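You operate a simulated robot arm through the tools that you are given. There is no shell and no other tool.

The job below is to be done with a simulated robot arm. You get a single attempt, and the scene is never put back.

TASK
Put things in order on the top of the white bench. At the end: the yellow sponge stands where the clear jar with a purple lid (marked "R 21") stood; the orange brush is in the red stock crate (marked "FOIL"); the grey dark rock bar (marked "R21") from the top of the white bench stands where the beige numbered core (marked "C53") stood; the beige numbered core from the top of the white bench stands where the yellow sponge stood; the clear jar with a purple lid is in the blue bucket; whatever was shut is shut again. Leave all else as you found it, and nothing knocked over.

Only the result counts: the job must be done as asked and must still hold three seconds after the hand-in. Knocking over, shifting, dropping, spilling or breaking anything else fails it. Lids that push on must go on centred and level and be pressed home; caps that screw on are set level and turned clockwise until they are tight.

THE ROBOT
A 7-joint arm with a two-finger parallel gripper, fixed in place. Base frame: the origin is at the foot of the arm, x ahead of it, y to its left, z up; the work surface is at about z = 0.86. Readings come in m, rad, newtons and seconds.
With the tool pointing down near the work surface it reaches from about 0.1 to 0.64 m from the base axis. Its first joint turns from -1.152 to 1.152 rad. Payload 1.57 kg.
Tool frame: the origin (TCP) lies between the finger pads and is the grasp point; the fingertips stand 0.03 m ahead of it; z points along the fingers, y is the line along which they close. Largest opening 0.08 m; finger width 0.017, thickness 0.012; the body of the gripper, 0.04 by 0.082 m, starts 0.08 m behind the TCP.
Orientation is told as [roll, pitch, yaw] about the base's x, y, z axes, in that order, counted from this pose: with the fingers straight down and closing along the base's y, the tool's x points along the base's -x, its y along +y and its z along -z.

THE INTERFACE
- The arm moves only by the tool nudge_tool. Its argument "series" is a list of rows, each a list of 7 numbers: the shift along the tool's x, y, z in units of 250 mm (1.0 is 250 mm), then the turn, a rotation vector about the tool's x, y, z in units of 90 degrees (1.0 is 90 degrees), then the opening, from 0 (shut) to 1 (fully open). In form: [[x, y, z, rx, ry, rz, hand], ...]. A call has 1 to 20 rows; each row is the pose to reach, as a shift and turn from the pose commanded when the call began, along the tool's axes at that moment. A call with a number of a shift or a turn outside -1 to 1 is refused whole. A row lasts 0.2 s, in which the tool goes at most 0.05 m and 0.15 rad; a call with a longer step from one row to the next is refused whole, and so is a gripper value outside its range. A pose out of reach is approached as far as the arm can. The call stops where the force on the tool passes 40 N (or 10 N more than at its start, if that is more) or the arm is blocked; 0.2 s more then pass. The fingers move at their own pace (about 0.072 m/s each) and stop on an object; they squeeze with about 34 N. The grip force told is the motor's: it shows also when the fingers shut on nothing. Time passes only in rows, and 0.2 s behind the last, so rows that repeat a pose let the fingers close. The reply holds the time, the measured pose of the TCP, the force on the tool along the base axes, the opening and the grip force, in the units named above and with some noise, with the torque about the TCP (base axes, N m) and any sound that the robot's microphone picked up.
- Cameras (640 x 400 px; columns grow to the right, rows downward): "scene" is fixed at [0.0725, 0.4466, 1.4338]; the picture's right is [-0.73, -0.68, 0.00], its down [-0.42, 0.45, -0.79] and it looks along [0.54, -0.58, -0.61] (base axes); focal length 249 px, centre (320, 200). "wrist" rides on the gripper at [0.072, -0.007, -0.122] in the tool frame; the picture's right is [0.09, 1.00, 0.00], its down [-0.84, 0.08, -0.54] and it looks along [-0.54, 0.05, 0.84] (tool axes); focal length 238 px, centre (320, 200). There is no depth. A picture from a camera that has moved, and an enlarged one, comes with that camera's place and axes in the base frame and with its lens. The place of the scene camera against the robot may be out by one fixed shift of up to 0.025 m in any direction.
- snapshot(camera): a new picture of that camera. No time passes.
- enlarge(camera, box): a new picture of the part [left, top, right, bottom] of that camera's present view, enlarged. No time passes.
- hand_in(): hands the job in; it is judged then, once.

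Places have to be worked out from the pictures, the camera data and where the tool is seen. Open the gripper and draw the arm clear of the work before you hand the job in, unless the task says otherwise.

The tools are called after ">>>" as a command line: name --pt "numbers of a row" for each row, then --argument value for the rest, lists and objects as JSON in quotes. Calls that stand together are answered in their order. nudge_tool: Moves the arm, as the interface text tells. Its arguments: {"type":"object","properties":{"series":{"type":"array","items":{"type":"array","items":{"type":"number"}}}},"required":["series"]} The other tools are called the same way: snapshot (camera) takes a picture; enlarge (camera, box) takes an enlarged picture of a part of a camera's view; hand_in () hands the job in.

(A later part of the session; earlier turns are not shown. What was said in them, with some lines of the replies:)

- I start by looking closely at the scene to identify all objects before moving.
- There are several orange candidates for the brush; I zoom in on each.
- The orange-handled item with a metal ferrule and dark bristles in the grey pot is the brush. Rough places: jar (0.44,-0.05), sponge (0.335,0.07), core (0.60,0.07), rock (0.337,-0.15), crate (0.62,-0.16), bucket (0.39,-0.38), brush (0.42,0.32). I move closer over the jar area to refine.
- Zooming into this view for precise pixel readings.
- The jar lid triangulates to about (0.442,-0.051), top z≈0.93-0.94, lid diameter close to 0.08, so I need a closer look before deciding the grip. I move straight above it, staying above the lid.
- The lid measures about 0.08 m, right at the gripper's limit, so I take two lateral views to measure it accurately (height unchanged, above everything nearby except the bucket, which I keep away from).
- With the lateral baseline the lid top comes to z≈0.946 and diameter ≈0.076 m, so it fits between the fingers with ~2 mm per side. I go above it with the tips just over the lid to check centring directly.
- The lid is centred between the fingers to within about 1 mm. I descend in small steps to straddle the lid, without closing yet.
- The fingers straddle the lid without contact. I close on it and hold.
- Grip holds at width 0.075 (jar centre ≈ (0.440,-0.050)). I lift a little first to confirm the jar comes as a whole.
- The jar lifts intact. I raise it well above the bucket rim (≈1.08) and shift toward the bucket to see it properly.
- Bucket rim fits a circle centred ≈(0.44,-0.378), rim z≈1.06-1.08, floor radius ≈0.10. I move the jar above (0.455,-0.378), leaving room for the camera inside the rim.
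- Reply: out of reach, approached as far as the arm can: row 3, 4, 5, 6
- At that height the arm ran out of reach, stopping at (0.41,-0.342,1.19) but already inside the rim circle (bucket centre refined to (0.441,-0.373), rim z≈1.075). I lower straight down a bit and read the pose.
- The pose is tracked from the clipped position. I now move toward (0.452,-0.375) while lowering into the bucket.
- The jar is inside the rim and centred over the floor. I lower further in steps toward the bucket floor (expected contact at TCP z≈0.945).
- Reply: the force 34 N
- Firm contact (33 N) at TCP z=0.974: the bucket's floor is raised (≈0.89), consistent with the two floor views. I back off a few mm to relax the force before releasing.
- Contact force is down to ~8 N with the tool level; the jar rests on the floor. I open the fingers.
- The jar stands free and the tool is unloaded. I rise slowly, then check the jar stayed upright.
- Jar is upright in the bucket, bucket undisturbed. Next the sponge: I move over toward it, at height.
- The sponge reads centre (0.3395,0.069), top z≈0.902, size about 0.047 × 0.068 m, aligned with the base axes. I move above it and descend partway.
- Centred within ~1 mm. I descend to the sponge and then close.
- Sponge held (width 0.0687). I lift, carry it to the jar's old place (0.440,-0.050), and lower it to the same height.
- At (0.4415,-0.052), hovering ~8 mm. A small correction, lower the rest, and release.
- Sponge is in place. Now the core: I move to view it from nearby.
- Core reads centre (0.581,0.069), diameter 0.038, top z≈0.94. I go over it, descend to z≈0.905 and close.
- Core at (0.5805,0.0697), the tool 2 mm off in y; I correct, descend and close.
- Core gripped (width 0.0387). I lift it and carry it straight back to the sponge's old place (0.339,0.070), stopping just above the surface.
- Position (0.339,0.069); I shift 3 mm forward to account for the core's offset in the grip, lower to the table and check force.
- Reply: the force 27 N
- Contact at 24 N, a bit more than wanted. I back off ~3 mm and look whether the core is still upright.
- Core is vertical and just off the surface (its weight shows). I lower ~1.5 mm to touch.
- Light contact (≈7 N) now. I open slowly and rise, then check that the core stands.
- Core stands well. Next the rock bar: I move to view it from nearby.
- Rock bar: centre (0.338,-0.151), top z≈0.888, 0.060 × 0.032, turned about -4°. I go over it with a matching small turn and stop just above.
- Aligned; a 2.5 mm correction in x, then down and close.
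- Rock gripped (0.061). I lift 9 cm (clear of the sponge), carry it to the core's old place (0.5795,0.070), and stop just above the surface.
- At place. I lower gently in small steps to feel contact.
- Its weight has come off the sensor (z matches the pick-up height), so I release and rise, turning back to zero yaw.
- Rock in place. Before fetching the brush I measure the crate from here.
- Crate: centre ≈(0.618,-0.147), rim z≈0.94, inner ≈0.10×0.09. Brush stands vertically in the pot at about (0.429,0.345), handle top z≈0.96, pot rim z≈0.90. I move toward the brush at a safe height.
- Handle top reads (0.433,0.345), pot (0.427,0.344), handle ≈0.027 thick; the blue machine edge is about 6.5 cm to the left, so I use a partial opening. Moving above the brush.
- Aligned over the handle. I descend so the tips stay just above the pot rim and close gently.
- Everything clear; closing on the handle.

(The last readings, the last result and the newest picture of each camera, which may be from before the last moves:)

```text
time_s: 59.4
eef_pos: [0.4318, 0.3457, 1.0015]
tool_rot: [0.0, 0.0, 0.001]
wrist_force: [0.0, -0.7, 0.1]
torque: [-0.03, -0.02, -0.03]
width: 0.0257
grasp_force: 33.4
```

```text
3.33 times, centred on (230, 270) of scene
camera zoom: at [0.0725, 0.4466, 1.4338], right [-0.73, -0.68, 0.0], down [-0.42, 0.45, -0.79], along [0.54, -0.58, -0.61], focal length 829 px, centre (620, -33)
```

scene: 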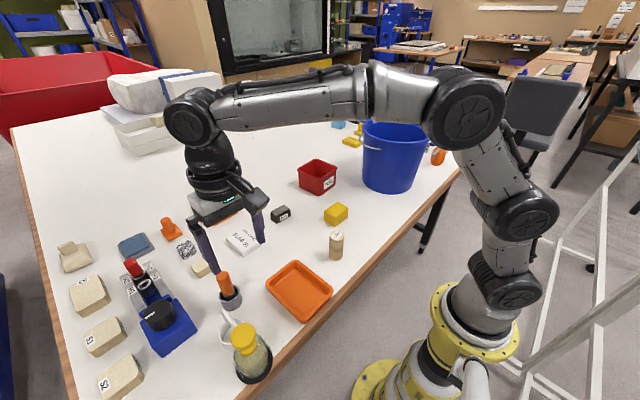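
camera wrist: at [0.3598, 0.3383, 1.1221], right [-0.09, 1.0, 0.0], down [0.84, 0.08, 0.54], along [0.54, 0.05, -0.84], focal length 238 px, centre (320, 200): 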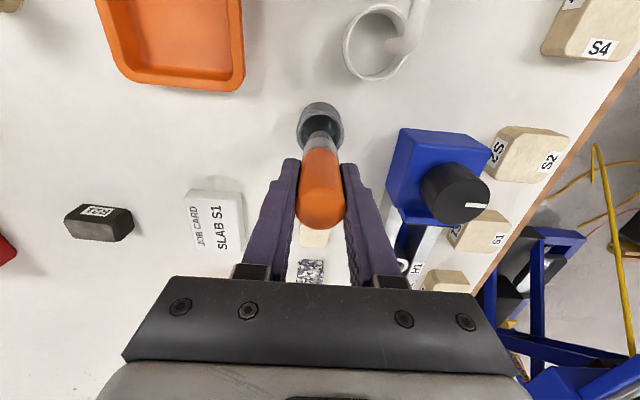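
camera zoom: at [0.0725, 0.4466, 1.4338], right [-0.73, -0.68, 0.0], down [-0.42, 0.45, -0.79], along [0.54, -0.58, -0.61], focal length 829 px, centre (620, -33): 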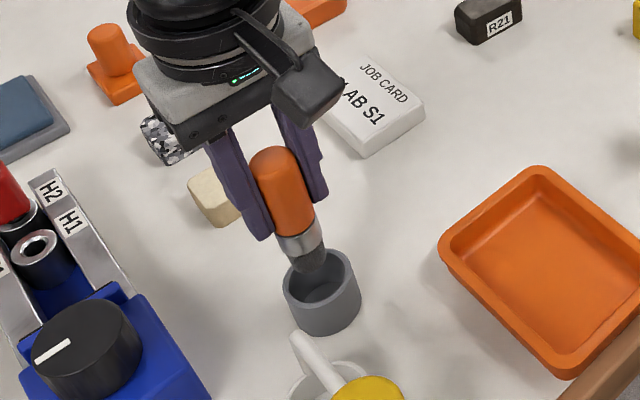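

It is clearly a brush and comes out cleanly. I lift further to clear the pot fully.

>>> nudge_tool --pt "0 0 -0.12 0 0 0 0" --pt "0 0 -0.26 0 0 0 0" --pt "0 0 -0.4 0 0 0 0" --pt "0 0 -0.4 0 0 0 0"

>>> enlarge --camera "scene" --box '[160, 170, 290, 320]'

>>> snapshot --camera "wrist"

```text
time_s: 60.4
eef_pos: [0.4317, 0.3435, 1.1014]
tool_rot: [0.0, -0.002, -0.001]
wrist_force: [0.1, 0.3, 0.0]
torque: [0.03, 0.0, 0.02]
width: 0.0258
grasp_force: 33.7
```

```text
2.67 times, centred on (225, 245) of scene
camera zoom: at [0.0725, 0.4466, 1.4338], right [-0.73, -0.68, 0.0], down [-0.42, 0.45, -0.79], along [0.54, -0.58, -0.61], focal length 663 px, centre (573, 80)
```

zoom: 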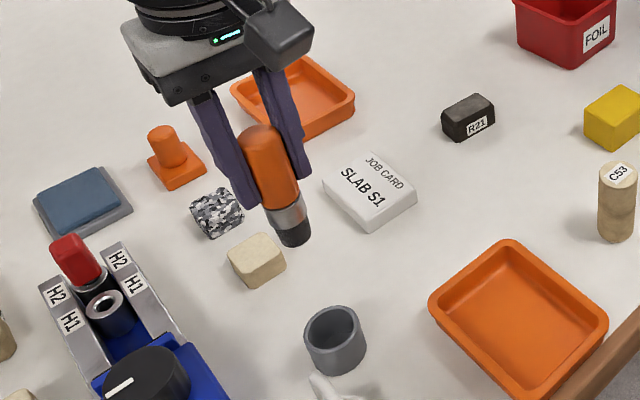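

```text
taken
camera wrist: at [0.3602, 0.3365, 1.2231], right [-0.09, 1.0, 0.0], down [0.84, 0.08, 0.54], along [0.54, 0.05, -0.84], focal length 238 px, centre (320, 200)
```

wrist: 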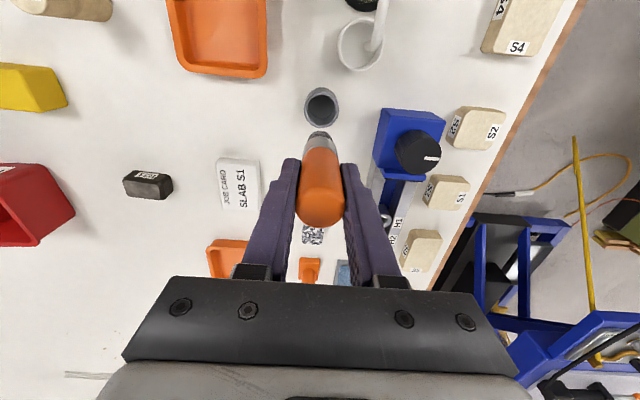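

Brush is free; pot and neighbours undisturbed. I carry it toward the crate in two legs, the second with a 30° tilt so the bristle end points outward and the reach is eased.

>>> nudge_tool --pt "-0.039 -0.163 0 0 0 0 0" --pt "-0.077 -0.327 0 0 0 0 0" --pt "-0.116 -0.49 0 0 0 0 0" --pt "-0.155 -0.653 0 0 0 0 0" --pt "-0.193 -0.817 0 0 0 0 0" --pt "-0.232 -0.98 0 0 0 0 0" --pt "-0.232 -0.98 0 0 0 0 0"

>>> nudge_tool --pt "-0.046 -0.139 0.017 0 -0.048 0 0" --pt "-0.091 -0.278 0.034 0 -0.095 0 0" --pt "-0.137 -0.417 0.051 0 -0.143 0 0" --pt "-0.183 -0.555 0.069 0 -0.19 0 0" --pt "-0.229 -0.694 0.086 0 -0.238 0 0" --pt "-0.274 -0.833 0.103 0 -0.286 0 0" --pt "-0.32 -0.972 0.12 0 -0.333 0 0" --pt "-0.32 -0.972 0.12 0 -0.333 0 0"

>>> snapshot --camera "wrist"

>>> enlarge --camera "scene" --box '[250, 90, 400, 230]'

```text
time_s: 62.0
eef_pos: [0.4905, 0.098, 1.0991]
tool_rot: [0.0, 0.0, 0.0]
wrist_force: [0.3, 0.5, -0.9]
torque: [0.06, 0.0, 0.01]
width: 0.0257
grasp_force: 33.7
```

```text
time_s: 63.8
eef_pos: [0.568, -0.1429, 1.0681]
tool_rot: [0.001, -0.523, -0.001]
wrist_force: [-0.6, -0.2, -1.5]
torque: [0.0, 0.01, -0.04]
width: 0.0255
grasp_force: 33.3
```

```text
taken
camera wrist: at [0.4455, -0.1503, 1.1374], right [-0.08, 1.0, -0.05], down [0.45, 0.08, 0.89], along [0.89, 0.05, -0.46], focal length 238 px, centre (320, 200)
```

wrist: 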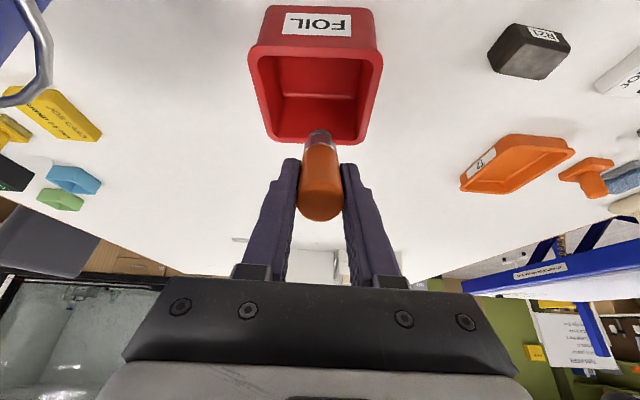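

```text
2.86 times, centred on (325, 160) of scene
camera zoom: at [0.0726, 0.4465, 1.4338], right [-0.73, -0.68, 0.0], down [-0.42, 0.45, -0.79], along [0.54, -0.58, -0.61], focal length 710 px, centre (306, 314)
```

zoom: 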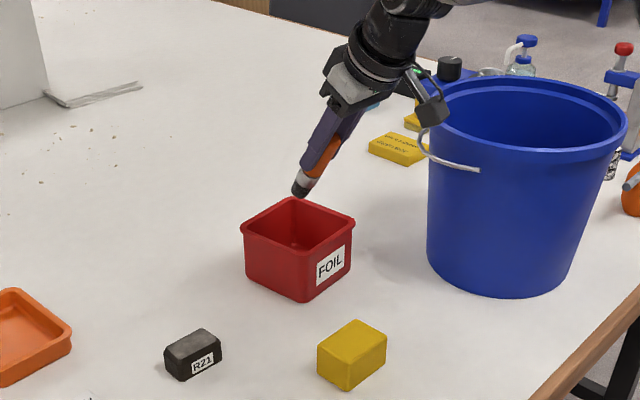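

The crate rim spans x 0.563–0.675, centred y≈-0.149. I shift over it and lower the tilted brush into the crate, stopping ~1.5 cm short of the floor.

>>> nudge_tool --pt "-0.069 -0.01 0.04 0 0 0 0" --pt "-0.139 -0.019 0.08 0 0 0 0" --pt "-0.079 -0.019 0.184 0 0 0 0" --pt "-0.019 -0.019 0.288 0 0 0 0" --pt "0.041 -0.019 0.392 0 0 0 0" --pt "0.097 -0.019 0.489 0 0 0 0" --pt "0.097 -0.019 0.489 0 0 0 0"

>>> snapshot --camera "wrist"

>>> enlarge --camera "scene" --box '[270, 120, 370, 220]'

```text
time_s: 65.4
eef_pos: [0.6088, -0.1498, 0.9517]
tool_rot: [-0.002, -0.524, 0.001]
wrist_force: [0.0, 0.8, -0.7]
torque: [0.01, 0.0, 0.01]
width: 0.0256
grasp_force: 34.4
```

```text
taken
camera wrist: at [0.4858, -0.1571, 1.0207], right [-0.08, 1.0, -0.05], down [0.45, 0.08, 0.89], along [0.89, 0.05, -0.46], focal length 238 px, centre (320, 200)
```

wrist: 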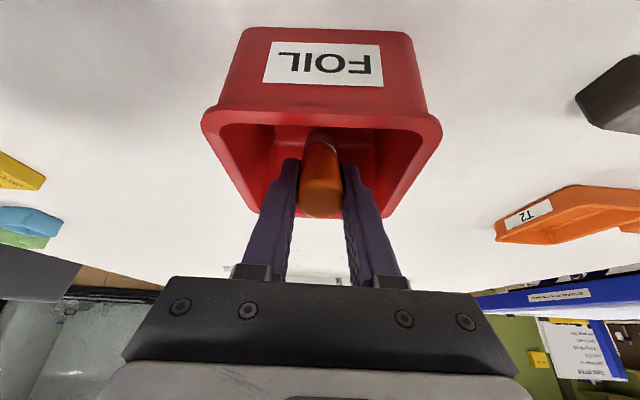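

```text
4.00 times, centred on (320, 170) of scene
camera zoom: at [0.0725, 0.4466, 1.4338], right [-0.73, -0.68, 0.0], down [-0.42, 0.45, -0.79], along [0.54, -0.58, -0.61], focal length 995 px, centre (320, 320)
```

zoom: 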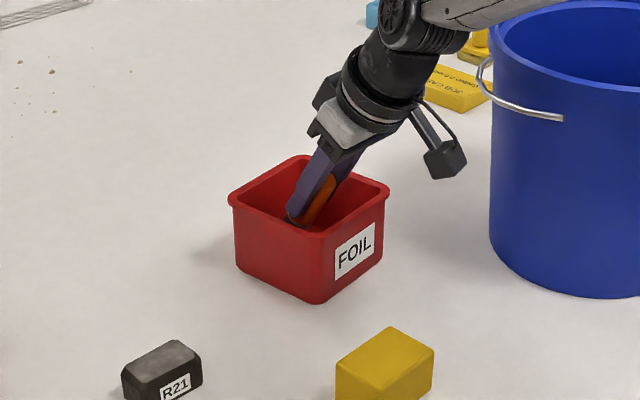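

Brush tip and handle are inside the crate, centred. I lower slowly to touch the floor, watching the force.

>>> nudge_tool --pt "0.006 0 0.01 0 0 0 0" --pt "0.012 0 0.021 0 0 0 0" --pt "0.018 0 0.031 0 0 0 0" --pt "0.018 0 0.031 0 0 0 0"

```text
time_s: 66.4
eef_pos: [0.6125, -0.1513, 0.9476]
tool_rot: [-0.004, -0.536, 0.0]
wrist_force: [-0.6, -0.8, 16.0]
torque: [-0.36, -0.47, -0.25]
width: 0.026
grasp_force: 34.3
```

Floor contact at 16 N. I back off ~2.5 mm and then open partially so the brush settles in the crate.

>>> nudge_tool --pt "-0.005 0 -0.009 0 0 0 0" --pt "-0.005 0 -0.009 0 0 0 0"

>>> enlarge --camera "wrist" --box '[190, 90, 450, 280]'

```text
time_s: 67.0
eef_pos: [0.609, -0.1512, 0.9465]
tool_rot: [0.001, -0.522, -0.001]
wrist_force: [1.6, -2.5, 10.4]
torque: [-0.36, -0.6, -0.16]
width: 0.0256
grasp_force: 34.7
```

```text
2.11 times, centred on (320, 185) of wrist
camera zoom: at [0.4866, -0.1574, 1.0154], right [-0.08, 1.0, -0.05], down [0.45, 0.08, 0.89], along [0.89, 0.05, -0.46], focal length 502 px, centre (320, 232)
```

zoom: 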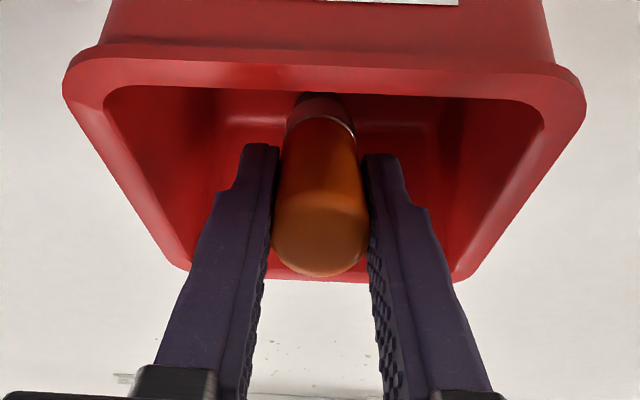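

Still some load; I raise 3 mm and shift 1 cm outward so the handle will settle well inside the near wall.

>>> nudge_tool --pt "-0.006 0 -0.0104 0 0 0 0" --pt "-0.024 0 0 0 0 0 0" --pt "-0.041 0 0.0096 0 0 0 0" --pt "-0.041 0 0.0096 0 0 0 0"

```text
time_s: 68.0
eef_pos: [0.6185, -0.1498, 0.9467]
tool_rot: [0.001, -0.519, -0.001]
wrist_force: [0.3, -0.2, -0.9]
torque: [-0.01, 0.14, -0.02]
width: 0.0255
grasp_force: 34.1
```

No load now at (0.6185,-0.150). I open gradually but only partway, keeping the fingers clear of the crate walls.

>>> nudge_tool --pt "-0.041 0 0.0096 0 0 0 0.36" --pt "-0.041 0 0.0096 0 0 0 0.42" --pt "-0.041 0 0.0096 0 0 0 0.5" --pt "-0.041 0 0.0096 0 0 0 0.55" --pt "-0.041 0 0.0096 0 0 0 0.55"

>>> enlarge --camera "wrist" --box '[190, 90, 450, 280]'

>>> enlarge --camera "scene" --box '[270, 120, 370, 220]'

```text
time_s: 69.2
eef_pos: [0.6294, -0.1493, 0.9528]
tool_rot: [0.0, -0.524, -0.001]
wrist_force: [-0.1, -1.2, 0.0]
torque: [0.02, -0.01, 0.03]
width: 0.0438
grasp_force: 0.1
```

```text
2.11 times, centred on (320, 185) of wrist
camera zoom: at [0.5066, -0.1568, 1.0209], right [-0.08, 1.0, -0.05], down [0.45, 0.08, 0.89], along [0.89, 0.05, -0.46], focal length 502 px, centre (320, 232)
```

zoom: 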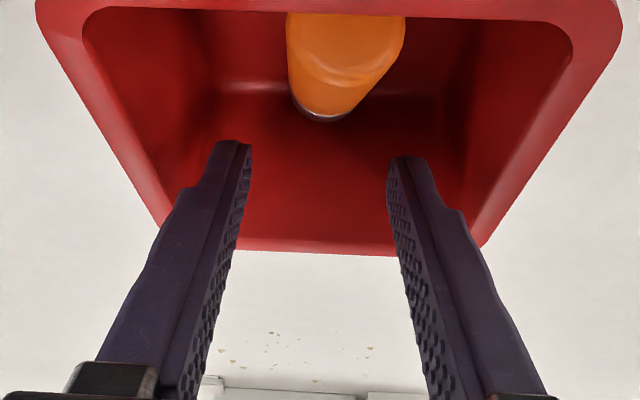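

```text
4.00 times, centred on (320, 170) of scene
camera zoom: at [0.0725, 0.4466, 1.4338], right [-0.73, -0.68, 0.0], down [-0.42, 0.45, -0.79], along [0.54, -0.58, -0.61], focal length 995 px, centre (320, 320)
```

zoom: 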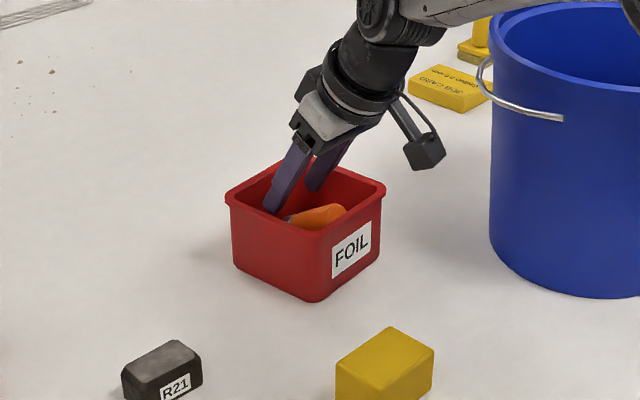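

The brush has settled inside the crate, fingers are free (the last row carried the hand an extra centimetre, so I'll check whether the crate moved). I retreat straight up.

>>> nudge_tool --pt "-0.02 0 -0.035 0 0 0 0.55" --pt "-0.1 0 -0.173 0 0 0 0.55" --pt "-0.18 0 -0.311 0 0 0 0.55" --pt "-0.22 0 -0.381 0 0 0 0.55" --pt "-0.1 0.0 -0.45 0 0.08 0 0.55" --pt "-0.0 0.0 -0.52 0 0.16 0 0.55" --pt "0.1 0.0 -0.58 0 0.24 0 0.55" --pt "0.2 0 -0.6 0 0.333 0 0.55" --pt "0.2 0 -0.6 0 0.333 0 0.55"

>>> snapshot --camera "wrist"

>>> enlarge --camera "scene" --box '[280, 145, 360, 205]'

```text
time_s: 71.2
eef_pos: [0.5109, -0.1501, 1.057]
tool_rot: [-0.001, 0.002, 0.001]
wrist_force: [0.0, -0.7, 1.5]
torque: [0.0, 0.02, -0.03]
width: 0.0438
grasp_force: 0.1
```

```text
taken
camera wrist: at [0.4399, -0.157, 1.1783], right [-0.09, 1.0, 0.0], down [0.84, 0.08, 0.54], along [0.54, 0.05, -0.84], focal length 238 px, centre (320, 200)
```

wrist: 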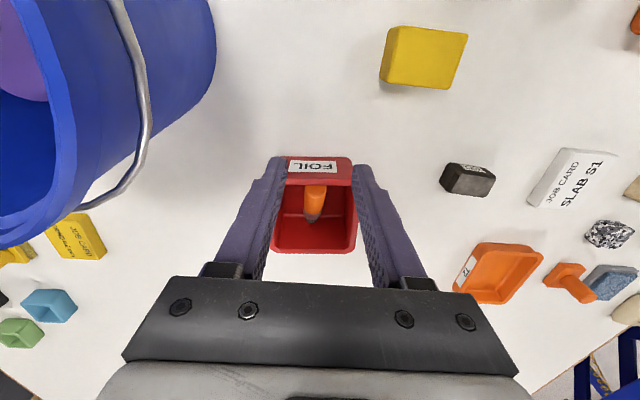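

```text
6.67 times, centred on (320, 175) of scene
camera zoom: at [0.0725, 0.4466, 1.4338], right [-0.73, -0.68, 0.0], down [-0.42, 0.45, -0.79], along [0.54, -0.58, -0.61], focal length 1658 px, centre (320, 367)
```

zoom: 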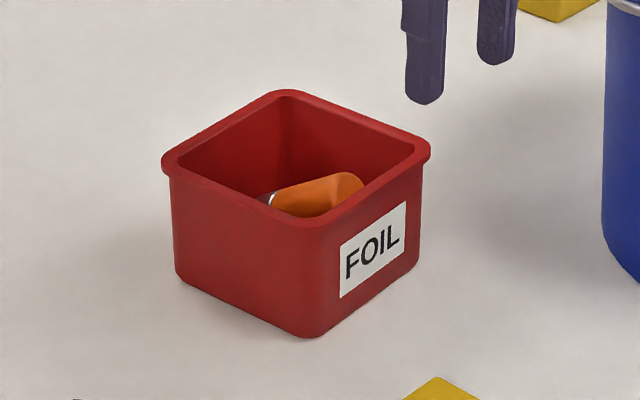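

The brush lies inside the crate; the crate moved only ~4–5 mm. Everything looks right, so I open the hand and withdraw up and back to near the start pose, then verify the whole scene.

>>> nudge_tool --pt "0.0 0.02 -0.15 0 0 0 0.6" --pt "0.12 0.04 -0.28 0 0 0 0.7" --pt "0.25 0.06 -0.4 0 0 0 0.8" --pt "0.38 0.08 -0.5 0 0 0 0.9" --pt "0.52 0.1 -0.6 0 0 0 1" --pt "0.66 0.12 -0.7 0 0 0 1" --pt "0.8 0.12 -0.76 0 0 0 1" --pt "0.88 0.12 -0.76 0 0 0 1" --pt "0.88 0.12 -0.76 0 0 0 1"

>>> snapshot --camera "wrist"

>>> snapshot --camera "scene"

>>> enlarge --camera "scene" --box '[240, 140, 440, 280]'

>>> enlarge --camera "scene" --box '[60, 180, 280, 400]'

>>> enlarge --camera "scene" --box '[320, 90, 480, 190]'

```text
time_s: 73.2
eef_pos: [0.2907, -0.1176, 1.2473]
tool_rot: [0.001, -0.002, 0.0]
wrist_force: [-0.5, -0.5, -0.1]
torque: [-0.02, 0.02, 0.04]
width: 0.0801
grasp_force: 0.0
```

```text
taken
camera wrist: at [0.2196, -0.1251, 1.3681], right [-0.09, 1.0, 0.0], down [0.84, 0.08, 0.54], along [0.54, 0.05, -0.84], focal length 238 px, centre (320, 200)
```

wrist: 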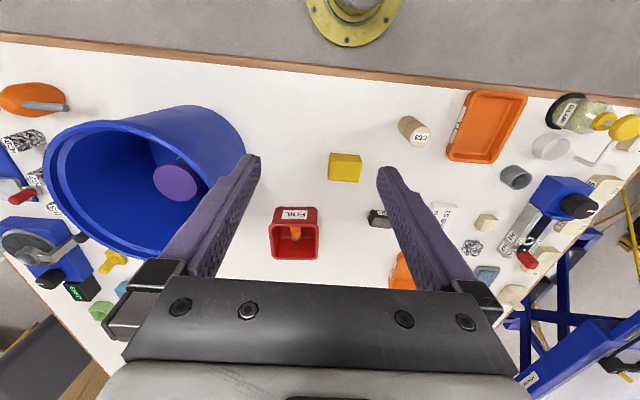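

```text
taken
```

scene: 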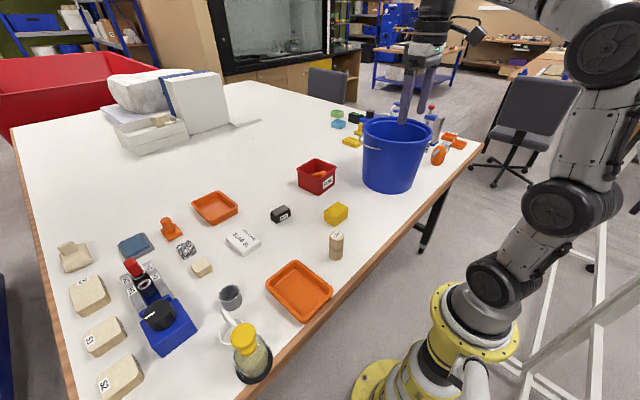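

```text
2.86 times, centred on (340, 210) of scene
camera zoom: at [0.0725, 0.4466, 1.4338], right [-0.73, -0.68, 0.0], down [-0.42, 0.45, -0.79], along [0.54, -0.58, -0.61], focal length 710 px, centre (263, 171)
```

zoom: 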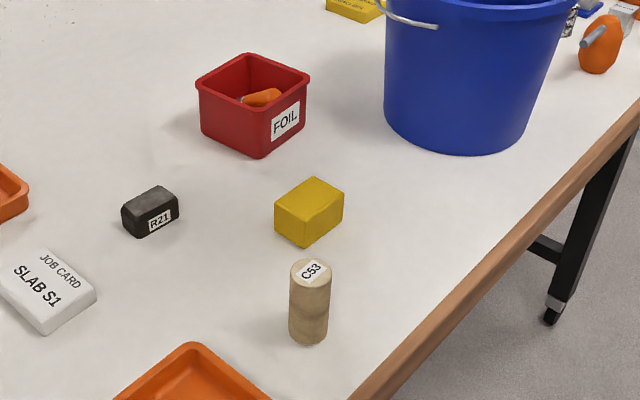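

```text
1.82 times, centred on (170, 290) of scene
camera zoom: at [0.0725, 0.4466, 1.4338], right [-0.73, -0.68, 0.0], down [-0.42, 0.45, -0.79], along [0.54, -0.58, -0.61], focal length 452 px, centre (593, 36)
```

zoom: 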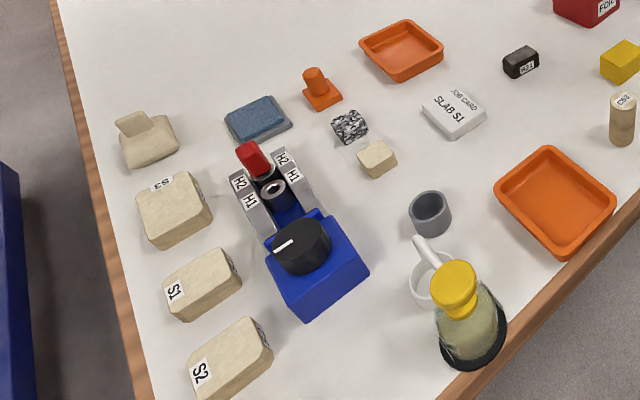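

```text
4.00 times, centred on (400, 140) of scene
camera zoom: at [0.0725, 0.4466, 1.4338], right [-0.73, -0.68, 0.0], down [-0.42, 0.45, -0.79], along [0.54, -0.58, -0.61], focal length 995 px, centre (0, 440)
```

zoom: 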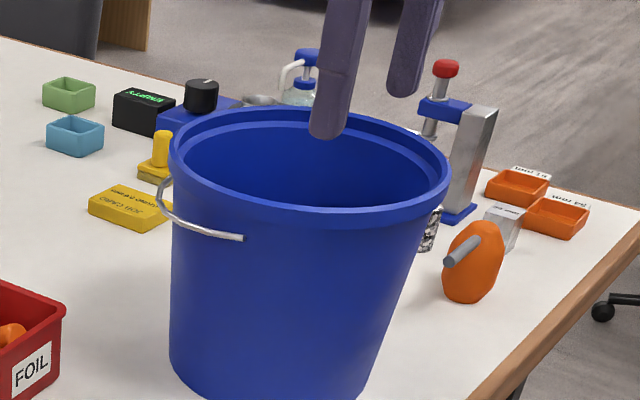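

All objects are at their places: jar upright in the bucket, sponge at the jar's spot, core at the sponge's spot, rock at the core's spot, brush in the crate; everything else matches the first picture, and the arm is clear with the hand open. I hand in.

>>> hand_in

```text
The job is handed in.
```

I handed the job in with everything on the white bench where you asked. The hand is open and the arm is clear. I don't have the verdict yet.

- **Clear jar (R 21):** standing upright in the blue bucket, with its lid still on.
- **Yellow sponge:** where the jar stood, within a few millimetres by my measurements.
- **Beige core (C53):** standing where the sponge stood.
- **Grey rock bar (R21):** where the core stood, about 3 mm off.
- **Orange brush:** lying inside the red FOIL crate. I took it to be the item with the metal collar and dark bristles in the grey pot, and that was clear once I lifted it out. The empty pot is still in its place.

**Crate moved:** lowering the brush in pushed the crate about 4–5 mm away from the arm. I left it there because correcting it risked disturbing the brush or turning the crate.

Compared with the first pictures, nothing else looks moved or knocked over. I didn't have to open anything, so nothing needed shutting again.
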